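You operate a simulated robot arm through the tools that you are given. There is no shell and no other tool.

You run a simulated robot arm. Do the job below in one go: nothing can be reset, and whatever is moved stays where it is left.

TASK
Find the leaker: press the blue and pink capsules on the paper pads.
Fine: one capsule a pad, blue plate down for a good three seconds and up again; the leaker goes in the red tub, the other in the green tray.
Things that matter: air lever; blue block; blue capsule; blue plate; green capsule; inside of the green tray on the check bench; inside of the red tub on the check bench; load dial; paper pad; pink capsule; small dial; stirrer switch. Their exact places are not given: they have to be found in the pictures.

Only the result counts: the job must be done as asked and must still hold three seconds after the hand-in. Knocking over, shifting, dropping, spilling or breaking anything else fails it.

THE ROBOT
A 6-joint arm with a two-finger gripper, hanging from a carriage that runs on a gantry, over the field with the corners [0.787, -1.028], [2.351, 0.372], [1.431, 1.401], [-0.134, 0] (x, y) and turns from -344 to 344 degrees about z. Base frame: it is fixed where the carriage stands at the start and does not move with it; the origin is on the floor, on the carriage's upright axis, x ahead of it, y to its left, z up. Lengths are in m, angles in degrees, forces in N, time in s.
With the tool pointing down near the work surface it reaches from about 0.1 to 0.5 m from the robot's upright axis, wherever it stands. Its first joint turns from -166.0 to 166.0 degrees. Places, roughly: air lever [1.6, -0.6, 1]; blue block [2, -0.1, 0.9]; blue capsule [2, 0, 0.75]; blue plate [2.4, 0.2, 1]; green capsule [2, 0, 0.75]; inside of the green tray on the check bench [2.1, 0.3, 0.9]; inside of the red tub on the check bench [2.3, 0.5, 0.9]; load dial [1.5, -0.5, 1]; paper pad [2, 0.25, 0.75]; pink capsule [1.75, 0.25, 0.75]; small dial [2.7, 0.6, 0.9]; stirrer switch [2.7, 0.6, 0.9]. Payload 2.45 kg.
The tool frame sits at the grasp point between the pads (the TCP): z along the fingers, y along the line on which they close. The tips reach 0.026 m beyond it. The gripper opens to 0.096 m; its body begins 0.069 m behind the TCP.
Orientation is told as [roll, pitch, yaw] about the base's x, y, z axes, in that order, counted from this pose: with the fingers straight down and closing along the base's y, the tool's x points along the base's -x, its y along +y and its z along -z.

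THE INTERFACE
- The arm moves only by the tool play_rows. Its argument "targets" is one flat list of numbers, 7 for each row, row after row: the shift along the base's x, y, z in units of 200 mm (1.0 is 200 mm), then the turn, a rotation vector about the base's x, y, z in units of 180 degrees (1.0 is 180 degrees), then the gripper command, from -1 (shut) to 1 (fully open), values between in proportion. In form: [dx, dy, dz, wx, wy, wz, fingers, dx, dy, dz, wx, wy, wz, fingers, ...]. A call has 1 to 20 rows; each row is the pose to reach, as a shift and turn from the pose commanded when the call began. A call with a number of a shift or a turn outside -1 to 1 is refused whole. A row lasts 0.2 s, in which the tool goes at most 0.05 m and 8.6 degrees; a call with a longer step from one row to the next is refused whole, and so is a gripper value outside its range. Where a pose cannot be reached the arm comes as near as it can. A force on the tool above 40 N (or 10 N above the force at the start of the call, whichever is more), or a blocked arm, ends the call early, and 0.2 s more pass. The fingers move at their own pace (about 0.0799 m/s each) and stop on an object; they squeeze with about 43 N. The grip force told is the motor's: it shows also when the fingers shut on nothing. Time passes only in rows, and 0.2 s behind the last, so rows that repeat a pose let the fingers close. It gives the time, the measured TCP pose, the force on the tool (base axes), the opening and the grip force at its end, in the units of the frame above (readings bear some noise), with the torque about the TCP (base axes, N m) and any sound that the robot's microphone picked up.
- Cameras (640 x 400 px; columns grow to the right, rows downward): "scene" is now at [0.2756, -0.0102, 1.8298]; the picture's right is [-0.13, -0.99, 0.00], its down [-0.78, 0.10, -0.61] and it looks along [0.61, -0.08, -0.79] (base axes); focal length 260 px, centre (320, 200). "wrist" rides on the gripper at [0.082, 0.003, -0.098] in the tool frame; the picture's right is [-0.04, 1.00, 0.00], its down [-0.73, -0.03, -0.68] and it looks along [-0.68, -0.03, 0.73] (tool axes); focal length 256 px, centre (320, 200).
- get_image(camera): a new picture of that camera. The clock stands still meanwhile.
- raise_lower(by): slides the trunk up (or, below 0, down) by that many m; the arm and the scene camera ride with it, the base frame stays. It gives what a move gives, with no picture.
- steer(legs): drives the robot by 1 to 6 legs, each [ahead, left, turn to the left] in m, m and degrees, along the robot's own axes; the way and the turn of a leg run together, so that a leg with both is an arc; at most 1.5 m and 180 degrees a leg. The arm and the cameras ride along, it lands a little off, and it stops where it bumps. It keeps to its track: a leg is cut to what the track allows. It gives what a move gives.
- pan_tilt(pan, tilt): turns the head with the scene camera to pan (to the left, within 155 degrees either way) and tilt (down, from -29 to 69), counted from straight ahead of the robot. It gives what a move gives.
- locate(camera, pixels): for up to 12 pixels [column, row] of the newest picture of that camera ("zoom" is the newest enlarged one), the place [x, y, z] in the base frame of the surface seen there, good to about 0.002 m. The clock stands still meanwhile.
- zoom(camera, box): a new picture of the part [left, top, right, bottom] of that camera's present view, enlarged. The clock stands still meanwhile.
- close_job(): hands the job in; it is judged then, once.

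Unless the task says otherwise, let go and move clear before handing in.

The tools are called by a JSON object that holds its "method" and its "body". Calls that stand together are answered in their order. play_rows: Moves the arm, as the interface text tells. Its arguments: {"type":"object","properties":{"targets":{"type":"array"}},"required":["targets"]} The other tools are called the same way: raise_lower (by) moves the trunk up or down; steer (legs) drives the base; pan_tilt (pan, tilt) turns the head that bears the scene camera; get_image (camera) takes a picture; locate (camera, pixels) gives the place of the surface under pixels of a picture; zoom (camera, box) takes an enlarged picture of a part of a camera's view; close_job () hands the job in.

At the start:

```text
time: 0.0
tool_pos: [0.4565, -0.0343, 1.0448]
tool_rot: [0.0, 0.0, -0.1]
ft_force: [-0.8, 0.7, -0.6]
torque: [-0.03, -0.01, 0.01]
opening: 0.0958
grasp_force: 0.1
trunk travel left (down, up): [-0.55, 0.052]
robot x, y, heading: [0.0009, -0.0026, 0.2]
head pan, tilt (commanded): [-7.3, 52.1]
```

scene: 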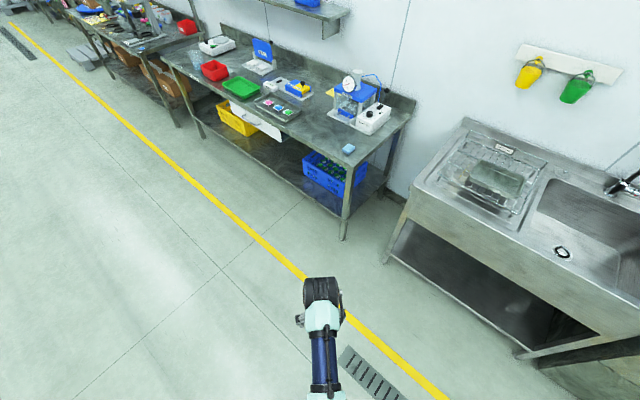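
wrist: 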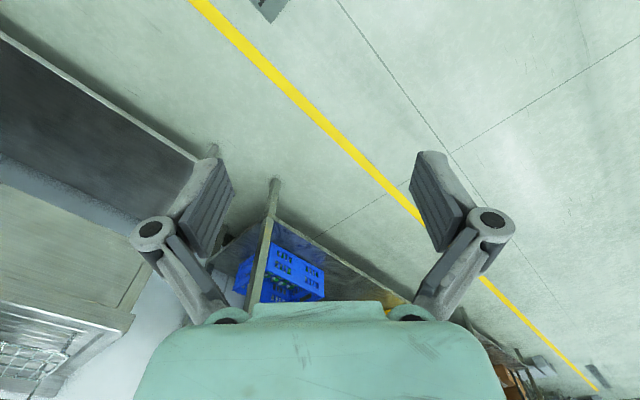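

The scene picture shows the check bench around pixels (200-400, 40-150) with a red tub, green tray, capsule holder and a blue-topped press. I'll zoom in on these areas before moving.

{"method": "zoom", "body": {"camera": "scene", "box": [180, 20, 420, 170]}}

{"method": "zoom", "body": {"camera": "scene", "box": [240, 70, 400, 170]}}

```text
2.67 times, centred on (300, 95) of scene
```

zoom: 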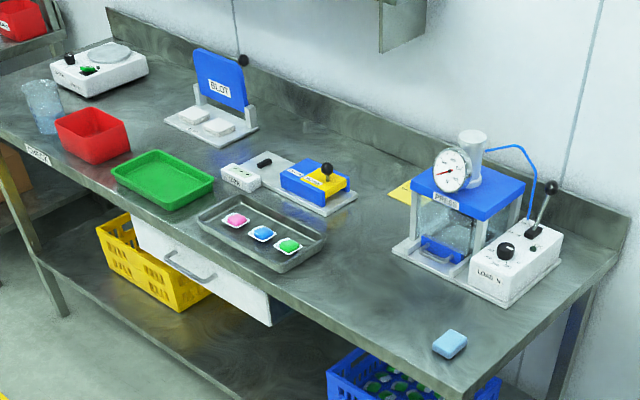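

```text
4.00 times, centred on (320, 120) of scene
```

zoom: 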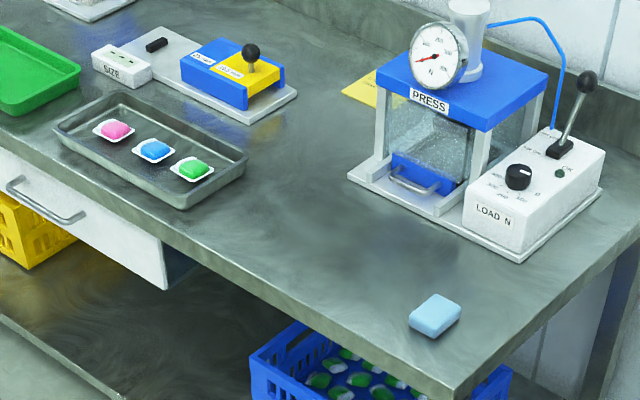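

The zoom shows a BLOT fixture with a hinged blue plate and two white pads, a tray with pink, blue and green capsules, the red tub and the green tray. I'll locate them.

{"method": "zoom", "body": {"camera": "scene", "box": [180, 20, 420, 170]}}

{"method": "locate", "body": {"camera": "zoom", "pixels": [[236, 219], [262, 232], [288, 244], [195, 112], [218, 126], [220, 75], [243, 60], [93, 145], [163, 185], [165, 121], [258, 130], [280, 215]]}}

```text
2.67 times, centred on (300, 95) of scene
```

zoom: 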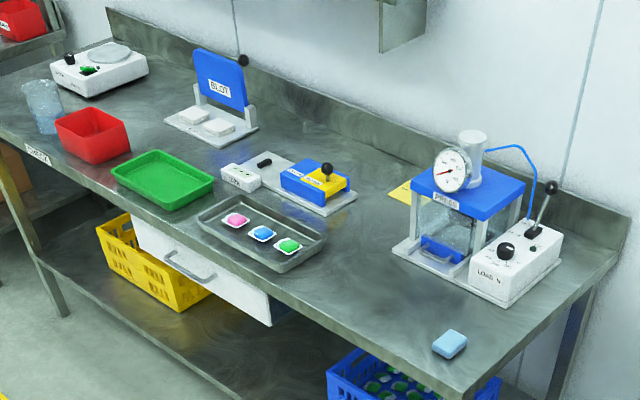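

```text
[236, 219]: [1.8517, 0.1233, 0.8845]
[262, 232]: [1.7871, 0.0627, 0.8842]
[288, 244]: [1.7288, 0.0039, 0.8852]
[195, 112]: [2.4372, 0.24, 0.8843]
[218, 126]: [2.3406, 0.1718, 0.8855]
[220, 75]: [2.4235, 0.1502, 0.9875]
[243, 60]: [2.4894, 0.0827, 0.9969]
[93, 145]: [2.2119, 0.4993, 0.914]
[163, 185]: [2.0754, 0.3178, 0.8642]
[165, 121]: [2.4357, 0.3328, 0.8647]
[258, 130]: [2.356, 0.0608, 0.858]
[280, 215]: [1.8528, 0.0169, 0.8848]
```

The bench runs along about 42° in the base frame and its items sit at z≈0.86–0.99. I'll turn the robot to face the bench, drive along the aisle to it, and look closer from there.

{"method": "steer", "body": {"legs": [[0, 0, -48.4], [0, 1.4, 0], [0.3, 0, 0]]}}

{"method": "pan_tilt", "body": {"pan": 0, "tilt": 50}}

{"method": "get_image", "body": {"camera": "scene"}}

{"method": "get_image", "body": {"camera": "wrist"}}

```text
time: 10.8
tool_pos: [1.5252, 0.3745, 1.0447]
tool_rot: [0.0, -0.1, -47.7]
ft_force: [0.0, -0.8, -1.1]
torque: [0.02, -0.02, -0.01]
opening: 0.0958
grasp_force: 0.0
trunk travel left (down, up): [-0.55, 0.052]
robot x, y, heading: [1.2415, 0.7319, -47.5]
head pan, tilt (commanded): [-7.3, 52.1]
```

```text
time: 11.5
tool_pos: [1.5246, 0.376, 1.0446]
tool_rot: [0.0, 0.0, -47.7]
ft_force: [0.2, 0.0, 0.2]
torque: [0.0, 0.02, 0.03]
opening: 0.0959
grasp_force: 0.0
trunk travel left (down, up): [-0.55, 0.052]
robot x, y, heading: [1.2447, 0.7364, -47.7]
head pan, tilt (commanded): [0.0, 50.0]
```

```text
taken
```

scene: 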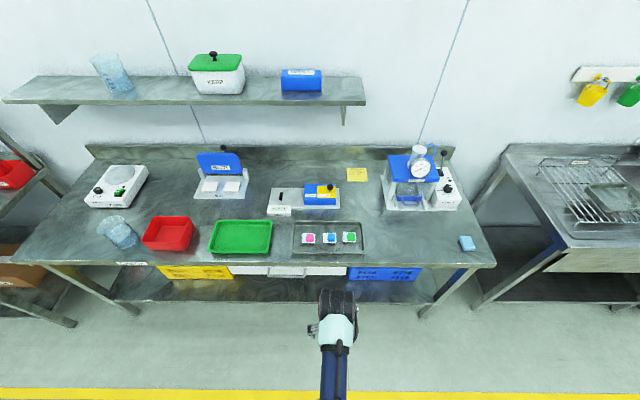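

```text
taken
```

wrist: 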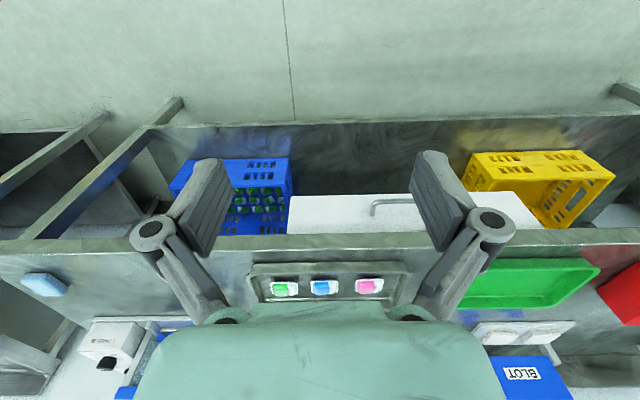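

The robot now faces the bench, with the capsules at about (308–349, 238) and BLOT at (222, 175) in the scene picture. I'll zoom in and locate the details.

{"method": "zoom", "body": {"camera": "scene", "box": [180, 140, 260, 210]}}

{"method": "zoom", "body": {"camera": "scene", "box": [280, 210, 380, 270]}}

{"method": "locate", "body": {"camera": "scene", "pixels": [[308, 238], [329, 238], [349, 237], [144, 248], [195, 217], [142, 217], [168, 233], [210, 253], [272, 222], [242, 237], [210, 188], [232, 188]]}}

```text
5.71 times, centred on (220, 175) of scene
```

zoom: 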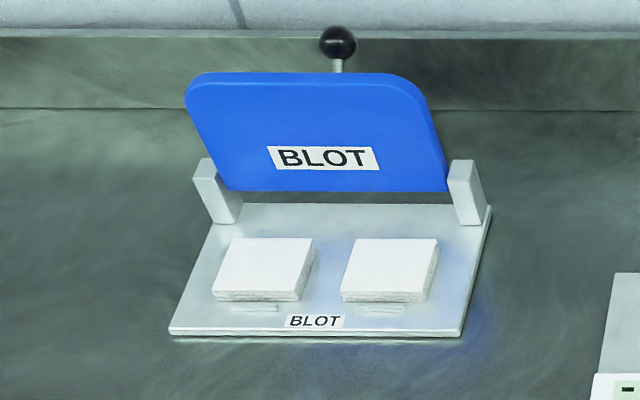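

```text
6.40 times, centred on (330, 240) of scene
```

zoom: 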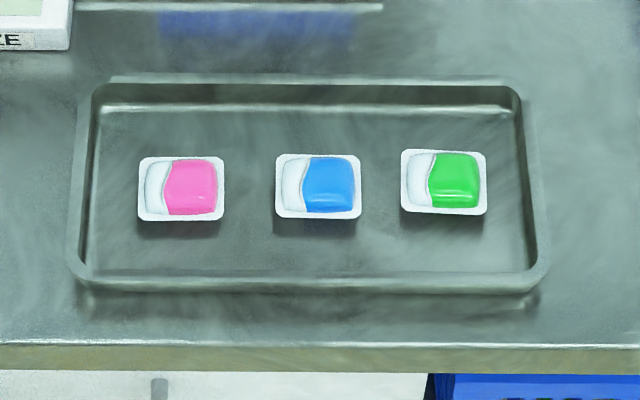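

```text
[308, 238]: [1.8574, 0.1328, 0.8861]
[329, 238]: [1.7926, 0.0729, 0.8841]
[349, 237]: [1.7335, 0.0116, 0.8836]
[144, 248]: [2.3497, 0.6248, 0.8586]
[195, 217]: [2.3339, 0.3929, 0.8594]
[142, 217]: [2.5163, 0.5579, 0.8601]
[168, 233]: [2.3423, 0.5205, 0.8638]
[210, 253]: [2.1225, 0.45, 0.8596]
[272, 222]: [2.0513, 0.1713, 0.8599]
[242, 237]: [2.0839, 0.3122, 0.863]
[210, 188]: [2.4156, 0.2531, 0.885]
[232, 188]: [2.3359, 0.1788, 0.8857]
```

I need precise edges for the capsules and the blue plate's knob, so I'll locate pixels in the zoom pictures.

{"method": "locate", "body": {"camera": "zoom", "pixels": [[142, 160], [222, 160], [142, 217], [222, 217], [195, 186], [280, 158], [357, 216], [328, 180], [180, 260], [95, 200], [530, 270], [240, 95]]}}

{"method": "zoom", "body": {"camera": "scene", "box": [190, 135, 254, 175]}}

{"method": "locate", "body": {"camera": "zoom", "pixels": [[343, 98], [334, 82], [340, 112], [342, 128], [150, 158], [310, 150], [410, 155], [195, 260], [440, 262], [430, 250], [160, 230], [480, 270]]}}

```text
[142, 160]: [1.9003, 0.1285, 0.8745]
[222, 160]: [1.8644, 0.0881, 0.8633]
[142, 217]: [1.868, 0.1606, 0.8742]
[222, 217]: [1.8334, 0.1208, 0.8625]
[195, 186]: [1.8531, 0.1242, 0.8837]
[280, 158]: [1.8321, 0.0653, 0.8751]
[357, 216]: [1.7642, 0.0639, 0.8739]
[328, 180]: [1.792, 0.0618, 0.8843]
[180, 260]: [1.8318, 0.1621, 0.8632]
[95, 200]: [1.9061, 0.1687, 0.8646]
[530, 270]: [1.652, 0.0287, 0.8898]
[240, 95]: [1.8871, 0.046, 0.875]
```

```text
10.00 times, centred on (222, 155) of scene
```

zoom: 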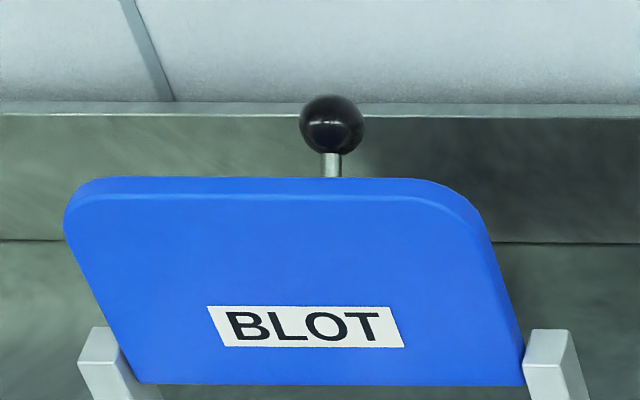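

```text
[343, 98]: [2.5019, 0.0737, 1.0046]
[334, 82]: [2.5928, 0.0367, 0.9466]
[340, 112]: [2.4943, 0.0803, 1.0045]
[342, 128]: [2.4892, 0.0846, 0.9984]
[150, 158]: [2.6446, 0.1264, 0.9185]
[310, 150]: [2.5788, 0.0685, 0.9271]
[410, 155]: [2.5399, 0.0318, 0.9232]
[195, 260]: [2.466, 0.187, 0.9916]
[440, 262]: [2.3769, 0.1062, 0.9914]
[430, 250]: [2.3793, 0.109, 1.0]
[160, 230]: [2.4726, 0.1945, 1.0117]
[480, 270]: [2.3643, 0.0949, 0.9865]
```

The knob sits about 0.1 m behind the upright plate, near [2.495, 0.079, 0.995], so it can be gripped from above. Next I'll measure the pads, the plate, the hinge posts and the shelf overhead.

{"method": "zoom", "body": {"camera": "scene", "box": [180, 140, 260, 210]}}

{"method": "locate", "body": {"camera": "zoom", "pixels": [[234, 241], [312, 241], [216, 288], [297, 288], [358, 243], [435, 243], [345, 288], [424, 288], [205, 165], [463, 165], [172, 330], [460, 332]]}}

{"method": "locate", "body": {"camera": "scene", "pixels": [[20, 98], [180, 102], [230, 102], [360, 103], [250, 100], [200, 78], [120, 75], [435, 160], [160, 170], [400, 155]]}}

{"method": "zoom", "body": {"camera": "wrist", "box": [120, 140, 520, 390]}}

```text
5.71 times, centred on (220, 175) of scene
```

zoom: 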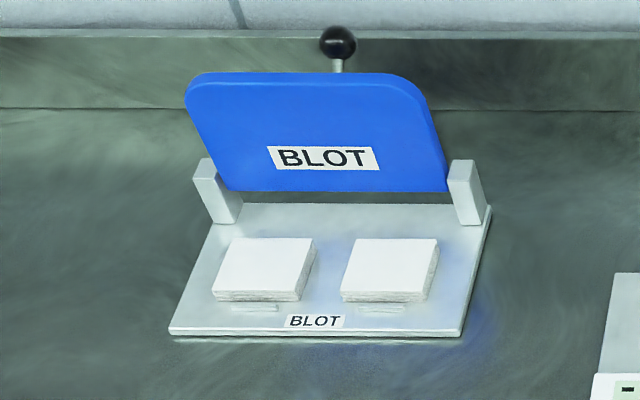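

```text
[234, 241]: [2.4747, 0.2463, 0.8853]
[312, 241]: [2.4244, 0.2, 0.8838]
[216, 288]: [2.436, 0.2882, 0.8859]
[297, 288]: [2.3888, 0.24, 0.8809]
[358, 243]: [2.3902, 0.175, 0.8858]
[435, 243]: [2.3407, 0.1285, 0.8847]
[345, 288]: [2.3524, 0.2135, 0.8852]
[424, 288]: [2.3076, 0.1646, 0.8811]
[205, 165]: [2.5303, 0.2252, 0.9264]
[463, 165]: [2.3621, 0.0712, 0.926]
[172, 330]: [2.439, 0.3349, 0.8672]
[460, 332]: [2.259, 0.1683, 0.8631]
```

```text
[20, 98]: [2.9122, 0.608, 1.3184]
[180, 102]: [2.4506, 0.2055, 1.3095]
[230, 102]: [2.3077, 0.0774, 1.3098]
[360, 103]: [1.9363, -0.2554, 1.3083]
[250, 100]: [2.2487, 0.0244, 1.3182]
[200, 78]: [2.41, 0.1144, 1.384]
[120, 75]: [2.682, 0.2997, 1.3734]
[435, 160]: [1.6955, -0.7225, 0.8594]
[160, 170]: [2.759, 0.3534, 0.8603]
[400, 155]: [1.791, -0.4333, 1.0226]
```

```text
1.60 times, centred on (320, 265) of wrist
```

zoom: 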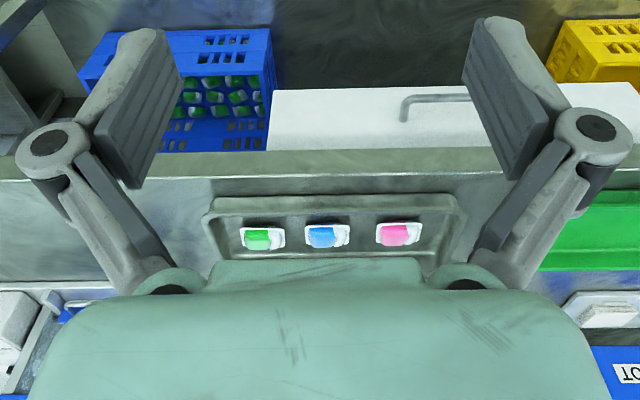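

The shelf edge overhangs at v≈1.48 with z≈1.31, and the pads' tops are at z≈0.885. I'll drive ahead to bring the capsule tray in reach and take closer pictures.

{"method": "steer", "body": {"legs": [[0.45, 0, -0.4]]}}

{"method": "get_image", "body": {"camera": "scene"}}

{"method": "get_image", "body": {"camera": "wrist"}}

```text
time: 14.2
tool_pos: [1.8194, 0.0479, 1.0441]
tool_rot: [-0.1, 0.0, -47.7]
ft_force: [0.2, -0.4, -0.6]
torque: [0.0, 0.01, -0.01]
opening: 0.0959
grasp_force: 0.1
trunk travel left (down, up): [-0.55, 0.052]
robot x, y, heading: [1.5408, 0.4068, -47.6]
head pan, tilt (commanded): [0.0, 50.0]
```

```text
taken
```

scene: 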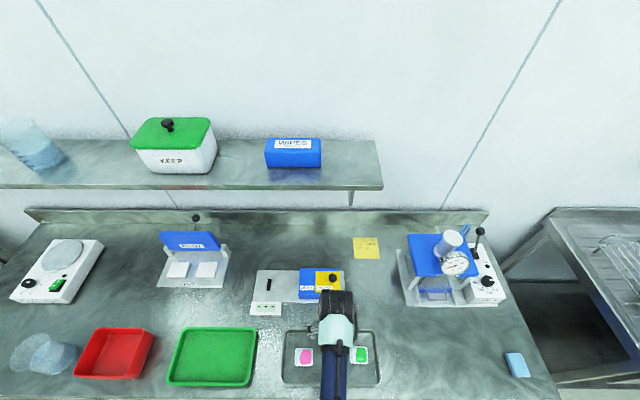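

```text
taken
```

wrist: 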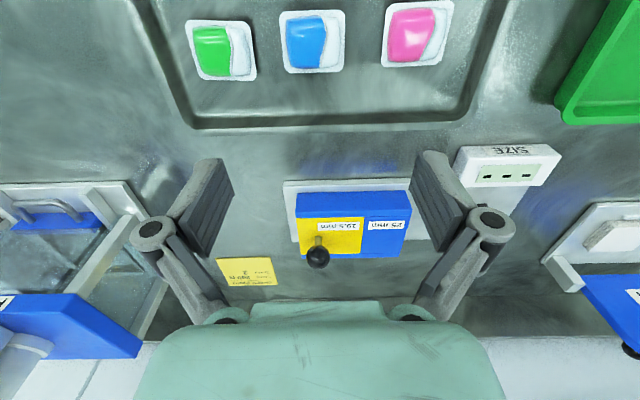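

The wrist picture shows blue at (313,42), pink at (417,33) and green at (221,50), with the tool almost above the blue capsule. I'll zoom into the capsules and the yellow note and locate precise edges.

{"method": "zoom", "body": {"camera": "wrist", "box": [160, 0, 480, 130]}}

{"method": "locate", "body": {"camera": "wrist", "pixels": [[280, 12], [345, 10], [284, 72], [345, 70], [313, 42], [385, 3], [452, 3], [382, 62], [440, 65], [417, 33], [395, 90], [470, 60]]}}

{"method": "zoom", "body": {"camera": "wrist", "box": [200, 180, 420, 300]}}

{"method": "zoom", "body": {"camera": "scene", "box": [140, 200, 250, 300]}}

```text
2.00 times, centred on (320, 65) of wrist
```

zoom: 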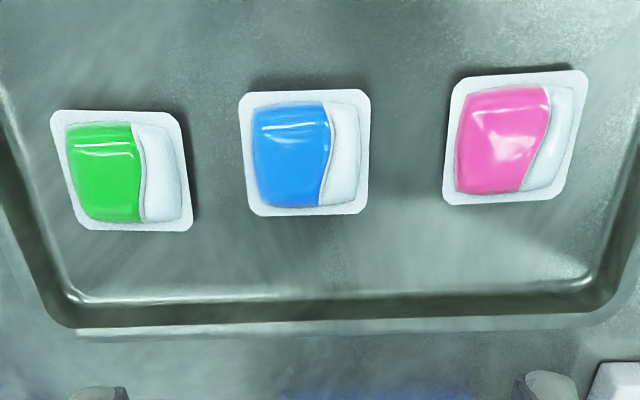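

```text
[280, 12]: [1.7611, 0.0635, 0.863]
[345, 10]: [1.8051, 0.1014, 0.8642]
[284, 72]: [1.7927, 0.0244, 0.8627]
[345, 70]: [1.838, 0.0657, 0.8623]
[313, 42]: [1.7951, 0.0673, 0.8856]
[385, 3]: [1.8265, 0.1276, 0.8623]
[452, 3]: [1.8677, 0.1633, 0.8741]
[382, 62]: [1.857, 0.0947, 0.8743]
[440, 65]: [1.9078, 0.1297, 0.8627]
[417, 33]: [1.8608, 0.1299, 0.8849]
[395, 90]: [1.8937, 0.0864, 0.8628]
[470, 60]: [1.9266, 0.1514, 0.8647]
```

```text
2.91 times, centred on (310, 240) of wrist
```

zoom: 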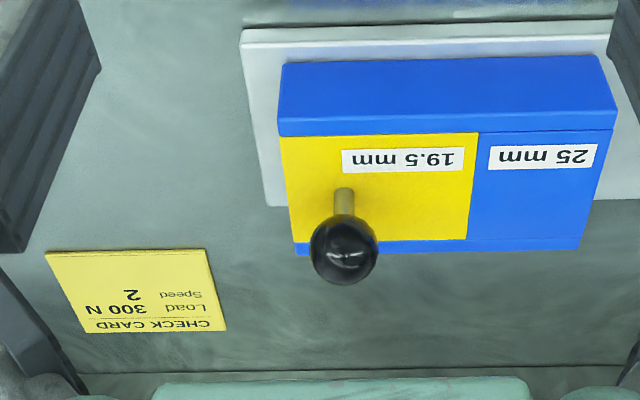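

```text
4.00 times, centred on (195, 250) of scene
```

zoom: 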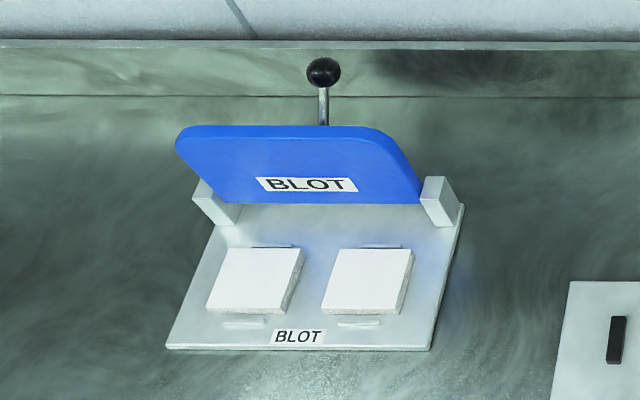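

The capsules are flanged pouches of about 0.05 x 0.045 m, square to the bench. I'll locate the inner flange corners to get exact centres and the knob position from this nearer view.

{"method": "locate", "body": {"camera": "zoom", "pixels": [[323, 72], [323, 62], [323, 100], [323, 120], [180, 140], [400, 150], [215, 190], [415, 195], [208, 185], [440, 182], [255, 280], [368, 282]]}}

{"method": "zoom", "body": {"camera": "wrist", "box": [260, 0, 460, 90]}}

{"method": "locate", "body": {"camera": "zoom", "pixels": [[72, 100], [275, 100], [170, 45], [175, 224], [398, 95], [600, 100], [510, 22], [490, 203], [320, 200], [170, 130], [500, 110]]}}

```text
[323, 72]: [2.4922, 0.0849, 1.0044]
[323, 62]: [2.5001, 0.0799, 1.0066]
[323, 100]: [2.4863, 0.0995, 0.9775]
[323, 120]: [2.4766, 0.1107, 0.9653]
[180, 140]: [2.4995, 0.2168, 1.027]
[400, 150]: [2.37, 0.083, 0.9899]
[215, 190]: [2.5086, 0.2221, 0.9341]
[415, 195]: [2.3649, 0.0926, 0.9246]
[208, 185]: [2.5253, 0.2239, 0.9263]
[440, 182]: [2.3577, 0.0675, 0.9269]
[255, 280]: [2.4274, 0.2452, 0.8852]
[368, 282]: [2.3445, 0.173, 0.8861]
```

```text
3.20 times, centred on (360, 45) of wrist
```

zoom: 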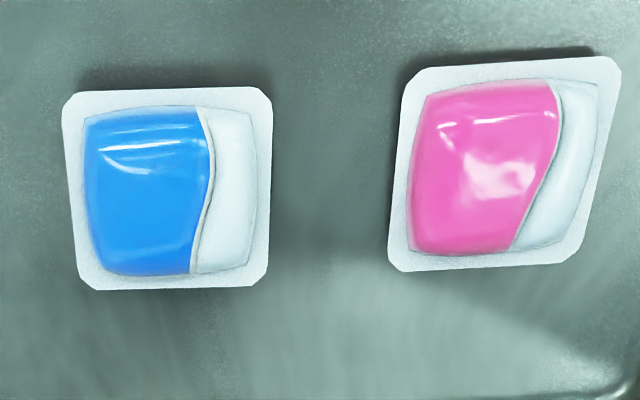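

```text
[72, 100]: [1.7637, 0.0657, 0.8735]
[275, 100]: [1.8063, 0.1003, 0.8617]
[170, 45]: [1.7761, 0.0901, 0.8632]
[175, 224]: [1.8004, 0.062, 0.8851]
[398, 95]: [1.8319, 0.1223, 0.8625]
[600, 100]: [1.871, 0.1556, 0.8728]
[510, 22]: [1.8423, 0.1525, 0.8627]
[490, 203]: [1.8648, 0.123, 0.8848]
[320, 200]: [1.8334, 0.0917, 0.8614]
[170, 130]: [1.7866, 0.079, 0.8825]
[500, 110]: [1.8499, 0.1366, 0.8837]
```

I'll locate points just inside each flange edge to get the true centres.

{"method": "locate", "body": {"camera": "zoom", "pixels": [[76, 190], [264, 190], [168, 98], [172, 284], [398, 190], [600, 165], [512, 66], [490, 264], [78, 270], [260, 110], [410, 75], [580, 245]]}}

```text
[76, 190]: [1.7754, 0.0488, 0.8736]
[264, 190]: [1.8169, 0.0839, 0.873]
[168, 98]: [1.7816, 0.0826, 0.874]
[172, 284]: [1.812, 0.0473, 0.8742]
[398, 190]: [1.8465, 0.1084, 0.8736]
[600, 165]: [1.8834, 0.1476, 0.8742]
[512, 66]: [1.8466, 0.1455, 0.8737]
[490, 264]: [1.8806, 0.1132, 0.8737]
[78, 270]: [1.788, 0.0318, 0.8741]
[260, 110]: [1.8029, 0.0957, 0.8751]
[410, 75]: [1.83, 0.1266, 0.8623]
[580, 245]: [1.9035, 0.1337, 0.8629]
```

Blue's centre is about [1.7965, 0.0657] with a flange width of about 0.055, and pink's is about [1.8643, 0.1287], turned about 4° more. I'll move above blue, narrow the fingers to about 0.072 and come partway down.

{"method": "play_rows", "body": {"targets": [-0.1145, 0.089, 0, 0, 0, 0, 0.5, -0.1145, 0.089, -0.2, 0, 0, 0, 0.5, -0.1145, 0.089, -0.4, 0, 0, 0, 0.5, -0.1145, 0.089, -0.5, 0, 0, 0, 0.5, -0.1145, 0.089, -0.5, 0, 0, 0, 0.5]}}

{"method": "get_image", "body": {"camera": "wrist"}}

```text
time: 15.4
tool_pos: [1.7959, 0.0635, 0.9432]
tool_rot: [0.0, 0.0, -47.9]
ft_force: [-0.2, 0.4, 0.4]
torque: [0.01, -0.01, 0.01]
opening: 0.072
grasp_force: 0.0
trunk travel left (down, up): [-0.55, 0.052]
robot x, y, heading: [1.546, 0.4091, -47.7]
head pan, tilt (commanded): [0.0, 50.0]
```

```text
taken
```

wrist: 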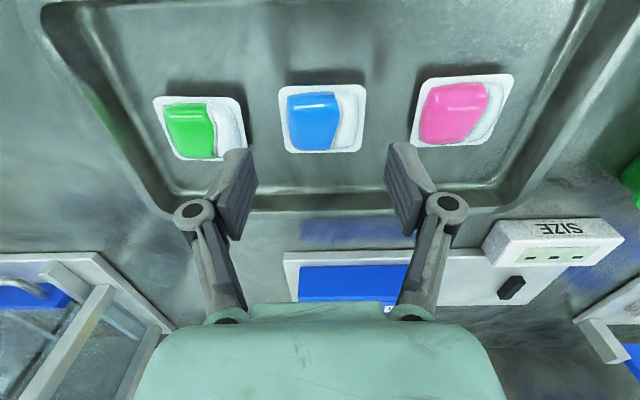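

The blue capsule at (323,118) sits between the fingers, close to where the tool axis should project. I'll check its position once more before descending.

{"method": "locate", "body": {"camera": "wrist", "pixels": [[284, 120], [364, 118], [322, 88], [325, 149], [420, 112], [505, 105], [468, 78], [456, 143]]}}

{"method": "zoom", "body": {"camera": "wrist", "box": [220, 60, 430, 240]}}

```text
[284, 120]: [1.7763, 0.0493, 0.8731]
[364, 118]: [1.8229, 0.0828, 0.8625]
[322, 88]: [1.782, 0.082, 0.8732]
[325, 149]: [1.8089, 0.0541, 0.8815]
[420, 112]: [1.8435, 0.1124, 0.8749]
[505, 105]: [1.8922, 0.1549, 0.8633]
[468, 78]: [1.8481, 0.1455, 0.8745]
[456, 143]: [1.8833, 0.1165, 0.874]
```

```text
2.22 times, centred on (325, 150) of wrist
```

zoom: 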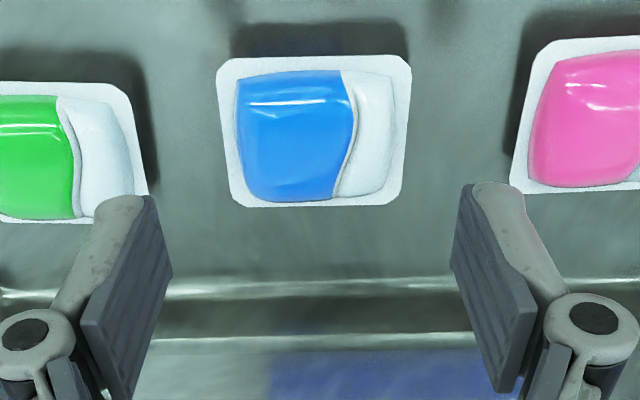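

The alignment holds, with the centre at about [1.7965, 0.066]. I'll go down to TCP z≈0.893 and close gently.

{"method": "play_rows", "body": {"targets": [0.003, 0.01, -0.12, 0, 0, 0, 0.5, 0.003, 0.01, -0.2, 0, 0, 0, 0.5, 0.003, 0.01, -0.251, 0, 0, 0, 0.5, 0.003, 0.01, -0.251, 0, 0, 0, 0.5]}}

{"method": "play_rows", "body": {"targets": [0, 0, 0, 0, 0, 0, 0.2, 0, 0, 0, 0, 0, 0, 0.05, 0, 0, 0, 0, 0, 0, 0.05, 0, 0, 0, 0, 0, 0, 0.05]}}

{"method": "get_image", "body": {"camera": "wrist"}}

```text
time: 16.4
tool_pos: [1.7979, 0.0658, 0.8946]
tool_rot: [0.0, 0.0, -47.8]
ft_force: [-0.8, 0.6, -0.2]
torque: [-0.01, 0.01, -0.01]
opening: 0.0719
grasp_force: 0.1
trunk travel left (down, up): [-0.55, 0.052]
robot x, y, heading: [1.5413, 0.4056, -47.5]
head pan, tilt (commanded): [0.0, 50.0]
```

```text
time: 17.4
tool_pos: [1.7974, 0.0654, 0.8953]
tool_rot: [0.0, 0.0, -47.8]
ft_force: [0.1, -0.2, 0.1]
torque: [0.02, 0.02, -0.03]
opening: 0.0504
grasp_force: 0.0
trunk travel left (down, up): [-0.55, 0.052]
robot x, y, heading: [1.5403, 0.4078, -47.8]
head pan, tilt (commanded): [0.0, 50.0]
```

```text
taken
```

wrist: 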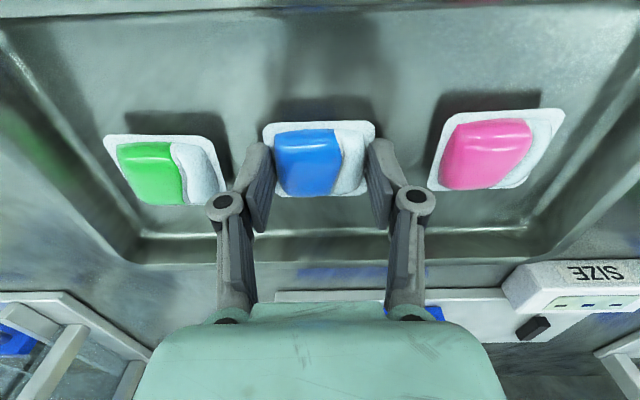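

The fingers stand at 0.0504 with no grip force yet. I'll zoom in to see how the pads stand against the flange.

{"method": "zoom", "body": {"camera": "wrist", "box": [220, 90, 430, 240]}}

```text
2.67 times, centred on (325, 165) of wrist
```

zoom: 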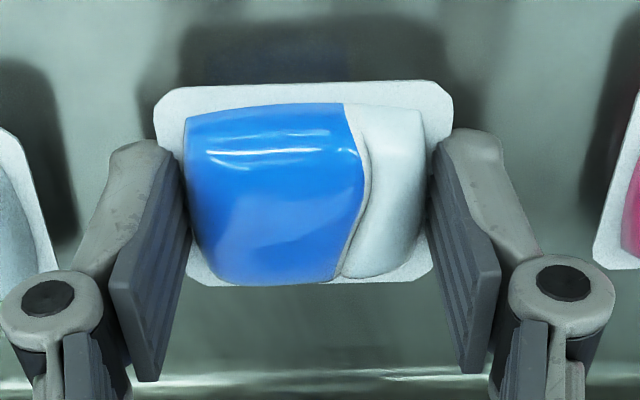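

The pads have reached the flange and the body is still loose. I'll close further in small steps and watch the grip force.

{"method": "play_rows", "body": {"targets": [0, 0, 0, 0, 0, 0, -0.05, 0, 0, 0, 0, 0, 0, -0.12, 0, 0, 0, 0, 0, 0, -0.12, 0, 0, 0, 0, 0, 0, -0.12]}}

{"method": "zoom", "body": {"camera": "wrist", "box": [220, 90, 430, 240]}}

```text
time: 18.4
tool_pos: [1.7977, 0.0665, 0.8951]
tool_rot: [0.0, 0.0, -47.8]
ft_force: [-1.0, 0.5, 4.6]
torque: [0.03, -0.01, 0.04]
opening: 0.0491
grasp_force: 43.5
trunk travel left (down, up): [-0.55, 0.052]
robot x, y, heading: [1.536, 0.4083, -47.9]
head pan, tilt (commanded): [0.0, 50.0]
```

```text
2.67 times, centred on (325, 165) of wrist
```

zoom: 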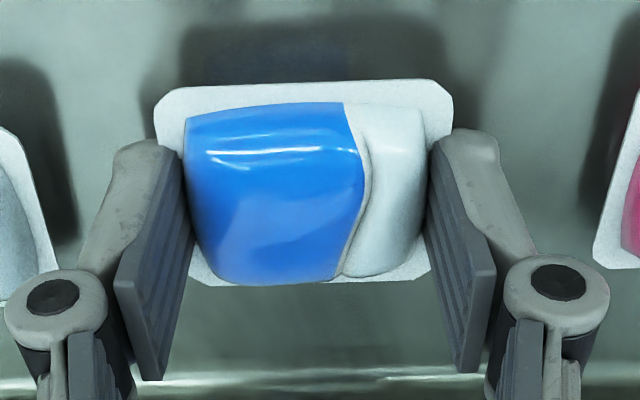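

The capsule is gripped at 0.0491 with about 43 N. I'll lift it straight up to z≈1.05 and check that it's held.

{"method": "play_rows", "body": {"targets": [0, 0, 0.1, 0, 0, 0, -0.12, 0, 0, 0.3, 0, 0, 0, -0.12, 0, 0, 0.5, 0, 0, 0, -0.12, 0, 0, 0.7, 0, 0, 0, -0.12, 0, 0, 0.775, 0, 0, 0, -0.12]}}

{"method": "get_image", "body": {"camera": "wrist"}}

```text
time: 19.6
tool_pos: [1.7994, 0.0658, 1.048]
tool_rot: [0.1, 0.0, -47.7]
ft_force: [0.3, 0.0, 0.0]
torque: [-0.03, 0.02, 0.02]
opening: 0.0423
grasp_force: 0.0
trunk travel left (down, up): [-0.55, 0.052]
robot x, y, heading: [1.5392, 0.4125, -47.7]
head pan, tilt (commanded): [0.0, 50.0]
```

```text
taken
```

wrist: 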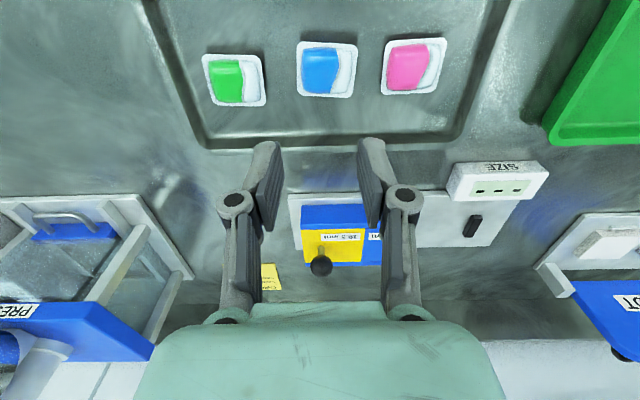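

The fingers came away empty: the pads slid off the dome, and the blue capsule still sits in the tray at (327,70). I'll check its position and grip lower, on the flange.

{"method": "zoom", "body": {"camera": "wrist", "box": [260, 20, 460, 145]}}

{"method": "locate", "body": {"camera": "wrist", "pixels": [[300, 70], [354, 68], [326, 46], [327, 94], [387, 66], [440, 66], [415, 42], [410, 92]]}}

```text
3.20 times, centred on (360, 82) of wrist
```

zoom: 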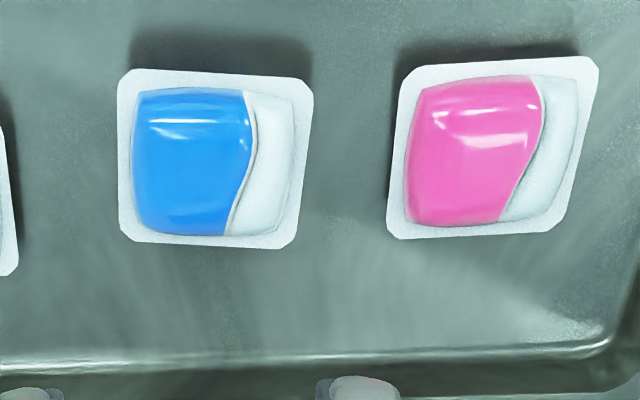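

```text
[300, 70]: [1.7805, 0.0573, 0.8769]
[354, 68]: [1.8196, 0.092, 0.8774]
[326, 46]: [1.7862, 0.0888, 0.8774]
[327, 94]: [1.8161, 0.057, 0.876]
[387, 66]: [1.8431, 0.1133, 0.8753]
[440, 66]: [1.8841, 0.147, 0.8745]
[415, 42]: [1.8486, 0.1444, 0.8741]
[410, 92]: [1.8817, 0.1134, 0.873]
```

Blue has shifted slightly to about [1.8005, 0.0735]. I'll reopen, come down over the new centre and go about 5 mm lower than before, watching for floor contact.

{"method": "play_rows", "body": {"targets": [0.0055, 0.0385, 0, 0, 0, 0, 0.5, 0.0055, 0.0385, -0.2, 0, 0, 0, 0.5, 0.0055, 0.0385, -0.4, 0, 0, 0, 0.5, 0.0055, 0.0385, -0.6, 0, 0, 0, 0.5, 0.0055, 0.0385, -0.7, 0, 0, 0, 0.5, 0.0055, 0.0385, -0.75, 0, 0, 0, 0.5, 0.0055, 0.0385, -0.775, 0, 0, 0, 0.5, 0.0055, 0.0385, -0.795, 0, 0, 0, 0.5, 0.0055, 0.0385, -0.795, 0, 0, 0, 0.5]}}

{"method": "zoom", "body": {"camera": "wrist", "box": [200, 90, 440, 240]}}

```text
time: 21.6
tool_pos: [1.7978, 0.0765, 0.8902]
tool_rot: [0.0, 0.0, -47.8]
ft_force: [0.7, 0.1, 0.0]
torque: [0.02, 0.0, -0.03]
opening: 0.072
grasp_force: 0.0
trunk travel left (down, up): [-0.55, 0.052]
robot x, y, heading: [1.537, 0.4094, -48.0]
head pan, tilt (commanded): [0.0, 50.0]
```

```text
2.67 times, centred on (320, 165) of wrist
```

zoom: 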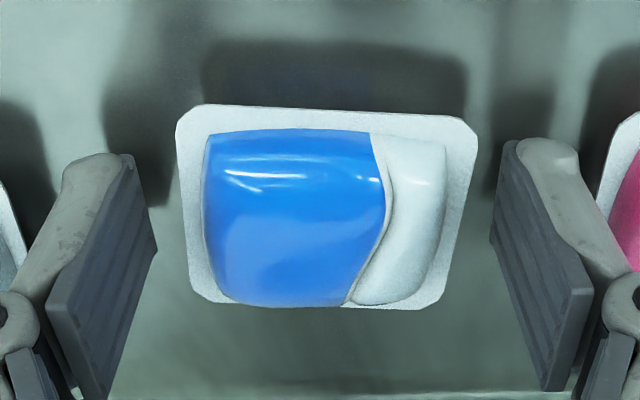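

The tips are just off the floor and the pads are centred on the capsule. I'll close the fingers.

{"method": "play_rows", "body": {"targets": [0, 0, 0, 0, 0, 0, 0.2, 0, 0, 0, 0, 0, 0, 0.05, 0, 0, 0, 0, 0, 0, -0.1, 0, 0, 0, 0, 0, 0, -0.1, 0, 0, 0, 0, 0, 0, -0.1]}}

{"method": "zoom", "body": {"camera": "wrist", "box": [200, 90, 440, 240]}}

```text
time: 22.8
tool_pos: [1.7983, 0.0755, 0.8912]
tool_rot: [0.0, 0.0, -47.8]
ft_force: [-0.7, 2.2, 5.1]
torque: [0.01, 0.08, 0.0]
opening: 0.0486
grasp_force: 43.1
trunk travel left (down, up): [-0.55, 0.052]
robot x, y, heading: [1.5408, 0.4071, -47.7]
head pan, tilt (commanded): [0.0, 50.0]
```

```text
2.67 times, centred on (320, 165) of wrist
```

zoom: 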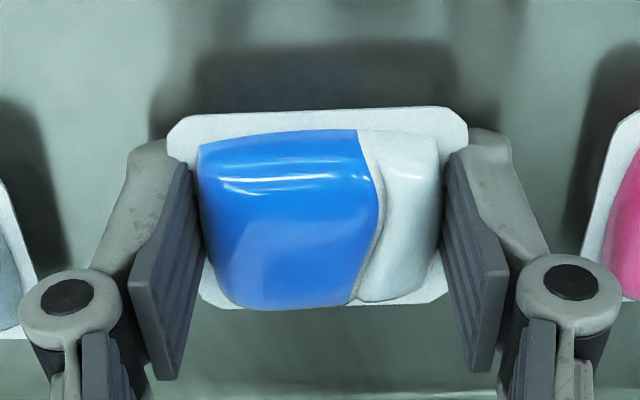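

The grip force is 43 N at 0.0486, again with about 5 N upward on the tool. I'll locate the fingertip edges and flange to see whether the tips sit above the flange.

{"method": "locate", "body": {"camera": "zoom", "pixels": [[186, 170], [202, 255], [150, 150], [130, 285], [448, 158], [446, 255], [490, 140], [175, 135], [455, 125], [210, 300], [440, 295], [320, 118]]}}

```text
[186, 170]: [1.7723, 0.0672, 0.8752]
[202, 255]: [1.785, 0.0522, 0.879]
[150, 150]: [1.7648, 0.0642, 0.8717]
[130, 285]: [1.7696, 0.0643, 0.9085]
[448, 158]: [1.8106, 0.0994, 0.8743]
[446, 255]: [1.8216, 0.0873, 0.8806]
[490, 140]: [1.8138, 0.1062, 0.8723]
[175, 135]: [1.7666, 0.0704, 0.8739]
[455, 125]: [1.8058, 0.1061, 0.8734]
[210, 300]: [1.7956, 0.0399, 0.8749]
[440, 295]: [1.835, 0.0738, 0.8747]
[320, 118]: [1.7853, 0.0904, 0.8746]
```

The pads overlap the flange and press on the body at 0.0486. I'll lift only 10 mm slowly and see whether the capsule follows.

{"method": "play_rows", "body": {"targets": [0, 0, 0.01, 0, 0, 0, -0.1, 0, 0, 0.02, 0, 0, 0, -0.1, 0, 0, 0.035, 0, 0, 0, -0.1, 0, 0, 0.05, 0, 0, 0, -0.1]}}

{"method": "zoom", "body": {"camera": "wrist", "box": [200, 90, 440, 240]}}

```text
time: 23.8
tool_pos: [1.7983, 0.0755, 0.9002]
tool_rot: [0.0, 0.0, -47.9]
ft_force: [0.6, -0.2, -0.3]
torque: [0.0, 0.0, -0.01]
opening: 0.0487
grasp_force: 42.8
trunk travel left (down, up): [-0.55, 0.052]
robot x, y, heading: [1.5372, 0.4057, -47.8]
head pan, tilt (commanded): [0.0, 50.0]
```

```text
2.67 times, centred on (320, 165) of wrist
```

zoom: 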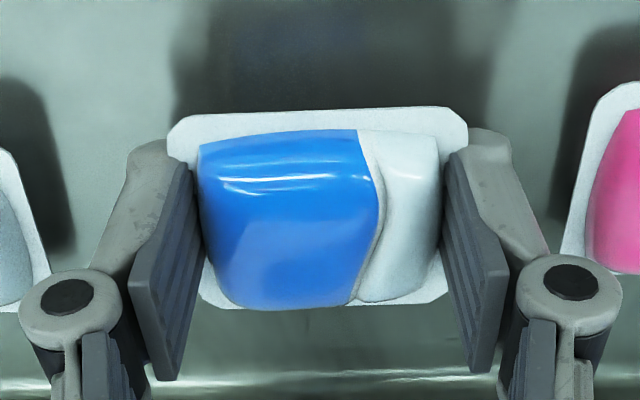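

The capsule now rises with the gripper, with the floor shadow falling away and the opening holding at 0.0487. I'll continue lifting gently.

{"method": "play_rows", "body": {"targets": [0, 0, 0.06, 0, 0, 0, -0.1, 0, 0, 0.14, 0, 0, 0, -0.1, 0, 0, 0.24, 0, 0, 0, -0.1, 0, 0, 0.36, 0, 0, 0, -0.1, 0, 0, 0.48, 0, 0, 0, -0.1, 0, 0, 0.6, 0, 0, 0, -0.1, 0, 0, 0.7, 0, 0, 0, -0.1, 0, 0, 0.75, 0, 0, 0, -0.1]}}

{"method": "get_image", "body": {"camera": "wrist"}}

{"method": "get_image", "body": {"camera": "scene"}}

```text
time: 25.6
tool_pos: [1.7985, 0.0759, 1.0524]
tool_rot: [-0.1, 0.0, -47.8]
ft_force: [0.0, 1.1, -1.4]
torque: [0.0, 0.05, 0.0]
opening: 0.049
grasp_force: 43.5
trunk travel left (down, up): [-0.55, 0.052]
robot x, y, heading: [1.5386, 0.4119, -47.7]
head pan, tilt (commanded): [0.0, 50.0]
```

```text
taken
```

wrist: 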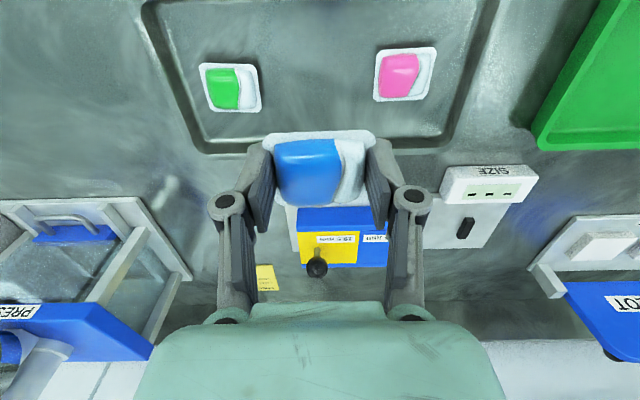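

```text
taken
```

scene: 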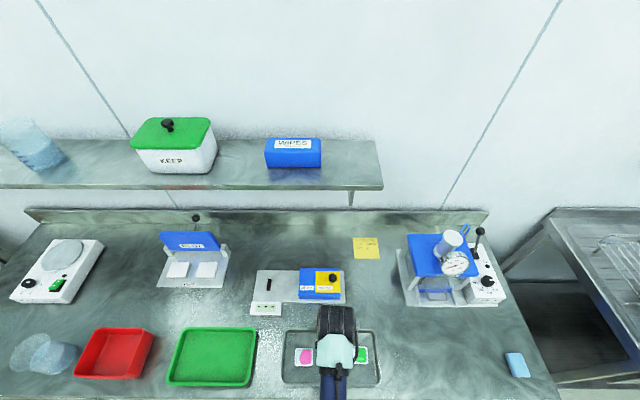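

Blue is firmly held. Before driving I'll look at the gripper body size in the scene view to judge clearance to the upright plate.

{"method": "zoom", "body": {"camera": "scene", "box": [270, 280, 410, 400]}}

{"method": "locate", "body": {"camera": "zoom", "pixels": [[215, 130], [380, 130], [300, 120], [300, 150], [300, 200], [235, 260], [390, 250], [310, 280], [300, 330], [310, 380], [250, 350], [220, 200]]}}

```text
3.33 times, centred on (340, 340) of scene
```

zoom: 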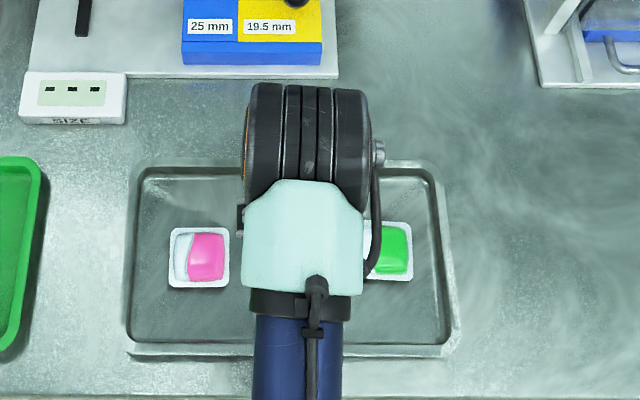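

```text
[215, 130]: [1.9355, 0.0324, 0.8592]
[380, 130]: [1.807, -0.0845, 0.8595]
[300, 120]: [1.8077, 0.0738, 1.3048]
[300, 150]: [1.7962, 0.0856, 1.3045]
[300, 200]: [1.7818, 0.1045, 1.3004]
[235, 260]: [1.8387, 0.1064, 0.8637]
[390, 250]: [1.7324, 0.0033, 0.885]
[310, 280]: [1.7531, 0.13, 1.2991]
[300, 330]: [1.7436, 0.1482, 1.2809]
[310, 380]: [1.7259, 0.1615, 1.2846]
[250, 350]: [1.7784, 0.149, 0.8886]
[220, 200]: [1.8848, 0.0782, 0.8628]
```

The wrist top stands 0.25 m above the TCP, so it clears the shelf if I stay in front of v≈1.48. I'll drive left 0.49 m and ahead 0.25 m to bring blue near the BLOT fixture.

{"method": "steer", "body": {"legs": [[0, 0.49, 0], [0.25, 0, 0]]}}

{"method": "get_image", "body": {"camera": "wrist"}}

{"method": "get_image", "body": {"camera": "scene"}}

```text
time: 29.9
tool_pos: [2.3274, 0.2168, 1.0507]
tool_rot: [0.0, 0.0, -48.2]
ft_force: [0.9, -0.2, -0.4]
torque: [0.01, -0.01, -0.01]
opening: 0.0488
grasp_force: 42.8
trunk travel left (down, up): [-0.55, 0.052]
robot x, y, heading: [2.0687, 0.5497, -48.3]
head pan, tilt (commanded): [0.0, 50.0]
```

```text
taken
```

wrist: 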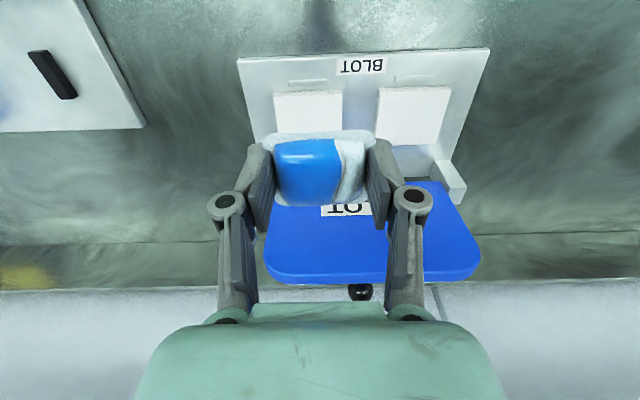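

```text
taken
```

scene: 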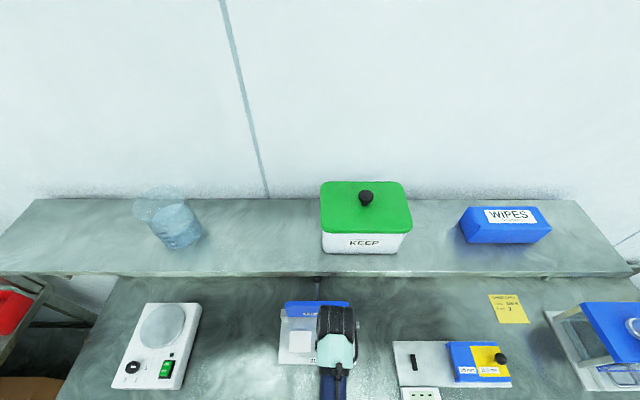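

The wrist picture shows the near pad at (308,110), the other pad at (413,115), and the upright blue plate behind. I'll locate these precisely.

{"method": "locate", "body": {"camera": "wrist", "pixels": [[276, 97], [341, 95], [308, 110], [279, 125], [381, 92], [449, 90], [414, 110], [445, 142], [270, 268], [475, 255], [361, 293], [450, 182]]}}

{"method": "zoom", "body": {"camera": "wrist", "box": [220, 30, 500, 205]}}

```text
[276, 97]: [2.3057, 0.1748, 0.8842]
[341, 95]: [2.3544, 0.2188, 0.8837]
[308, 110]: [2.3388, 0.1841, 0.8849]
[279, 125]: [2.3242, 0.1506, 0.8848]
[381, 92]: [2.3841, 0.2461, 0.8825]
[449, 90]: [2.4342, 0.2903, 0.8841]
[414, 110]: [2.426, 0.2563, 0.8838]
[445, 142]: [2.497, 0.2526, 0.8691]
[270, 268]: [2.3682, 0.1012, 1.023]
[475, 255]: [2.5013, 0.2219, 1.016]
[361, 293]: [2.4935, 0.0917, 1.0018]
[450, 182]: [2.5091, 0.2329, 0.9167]
```

```text
2.29 times, centred on (360, 118) of wrist
```

zoom: 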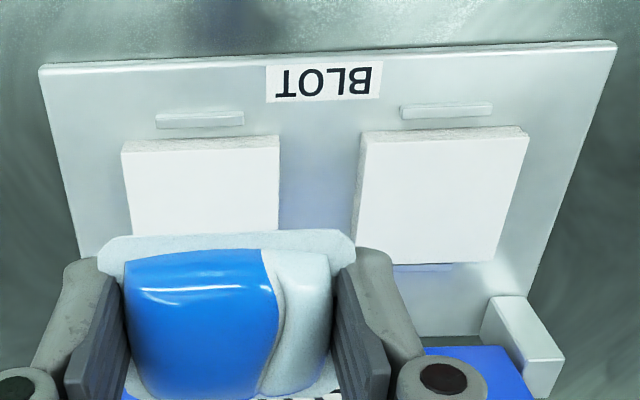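

I'll check where the capsule sits relative to the TCP by locating its flange edges.

{"method": "locate", "body": {"camera": "zoom", "pixels": [[225, 240], [115, 246], [345, 240], [130, 394], [338, 386], [200, 285], [205, 370], [300, 300]]}}

{"method": "zoom", "body": {"camera": "wrist", "box": [230, 110, 420, 230]}}

```text
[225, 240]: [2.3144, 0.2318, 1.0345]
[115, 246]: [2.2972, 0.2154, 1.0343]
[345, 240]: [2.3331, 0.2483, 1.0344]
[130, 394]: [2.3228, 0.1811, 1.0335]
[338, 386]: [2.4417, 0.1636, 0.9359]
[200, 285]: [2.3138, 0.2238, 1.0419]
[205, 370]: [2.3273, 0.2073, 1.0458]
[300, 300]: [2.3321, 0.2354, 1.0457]
```

```text
3.33 times, centred on (325, 170) of wrist
```

zoom: 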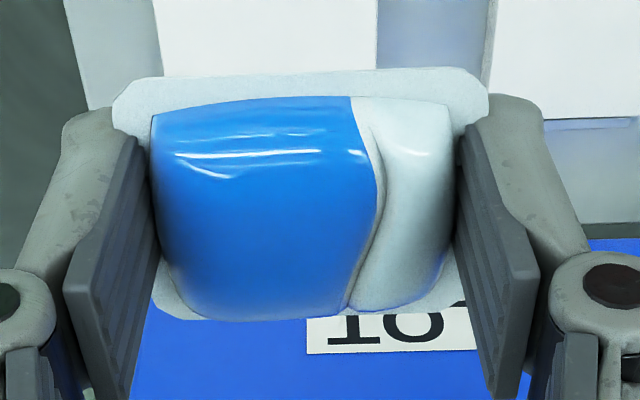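

The capsule hangs with its bottom about 0.027 m below the TCP and its centre 2 mm ahead of it. I'll lower to z≈0.97, move over the near pad's centre [2.349, 0.174], and come down to just touching.

{"method": "play_rows", "body": {"targets": [0, 0, -0.2, 0, 0, 0, -0.1, 0, 0, -0.4, 0, 0, 0, -0.1, 0.05, -0.103, -0.42, 0, 0, 0, -0.1, 0.1005, -0.207, -0.45, 0, 0, 0, -0.1, 0.1005, -0.207, -0.58, 0, 0, 0, -0.1, 0.1005, -0.207, -0.64, 0, 0, 0, -0.1, 0.1005, -0.207, -0.665, 0, 0, 0, -0.1, 0.1005, -0.207, -0.665, 0, 0, 0, -0.1]}}

{"method": "get_image", "body": {"camera": "wrist"}}

```text
time: 31.7
tool_pos: [2.3472, 0.1738, 0.9187]
tool_rot: [0.0, 0.0, -48.1]
ft_force: [0.5, 0.6, -0.6]
torque: [0.02, -0.01, -0.01]
opening: 0.0488
grasp_force: 42.7
trunk travel left (down, up): [-0.55, 0.052]
robot x, y, heading: [2.0692, 0.5521, -48.3]
head pan, tilt (commanded): [0.0, 50.0]
```

```text
taken
```

wrist: 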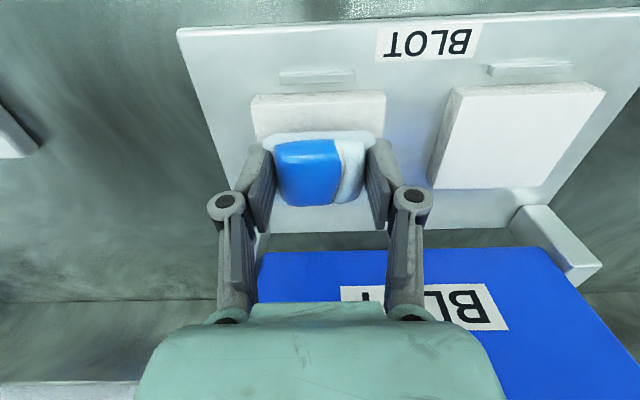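

The capsule is just above the near pad. I'll verify its alignment with the pad edges before the last few millimetres.

{"method": "locate", "body": {"camera": "wrist", "pixels": [[258, 105], [380, 100], [320, 102], [275, 145], [318, 138], [365, 137], [290, 202], [345, 200], [318, 165]]}}

{"method": "zoom", "body": {"camera": "wrist", "box": [230, 80, 410, 220]}}

```text
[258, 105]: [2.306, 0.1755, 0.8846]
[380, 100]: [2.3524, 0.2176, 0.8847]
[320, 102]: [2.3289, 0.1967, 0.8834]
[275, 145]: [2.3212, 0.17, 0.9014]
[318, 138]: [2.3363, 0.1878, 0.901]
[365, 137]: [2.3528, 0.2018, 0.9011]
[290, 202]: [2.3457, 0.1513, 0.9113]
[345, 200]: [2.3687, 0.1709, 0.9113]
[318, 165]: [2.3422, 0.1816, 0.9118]
```

```text
2.86 times, centred on (320, 150) of wrist
```

zoom: 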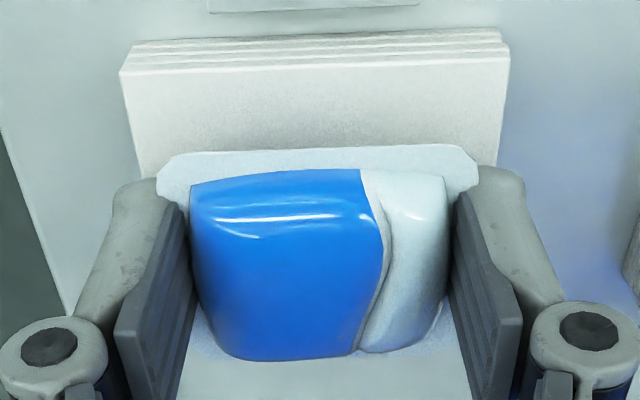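

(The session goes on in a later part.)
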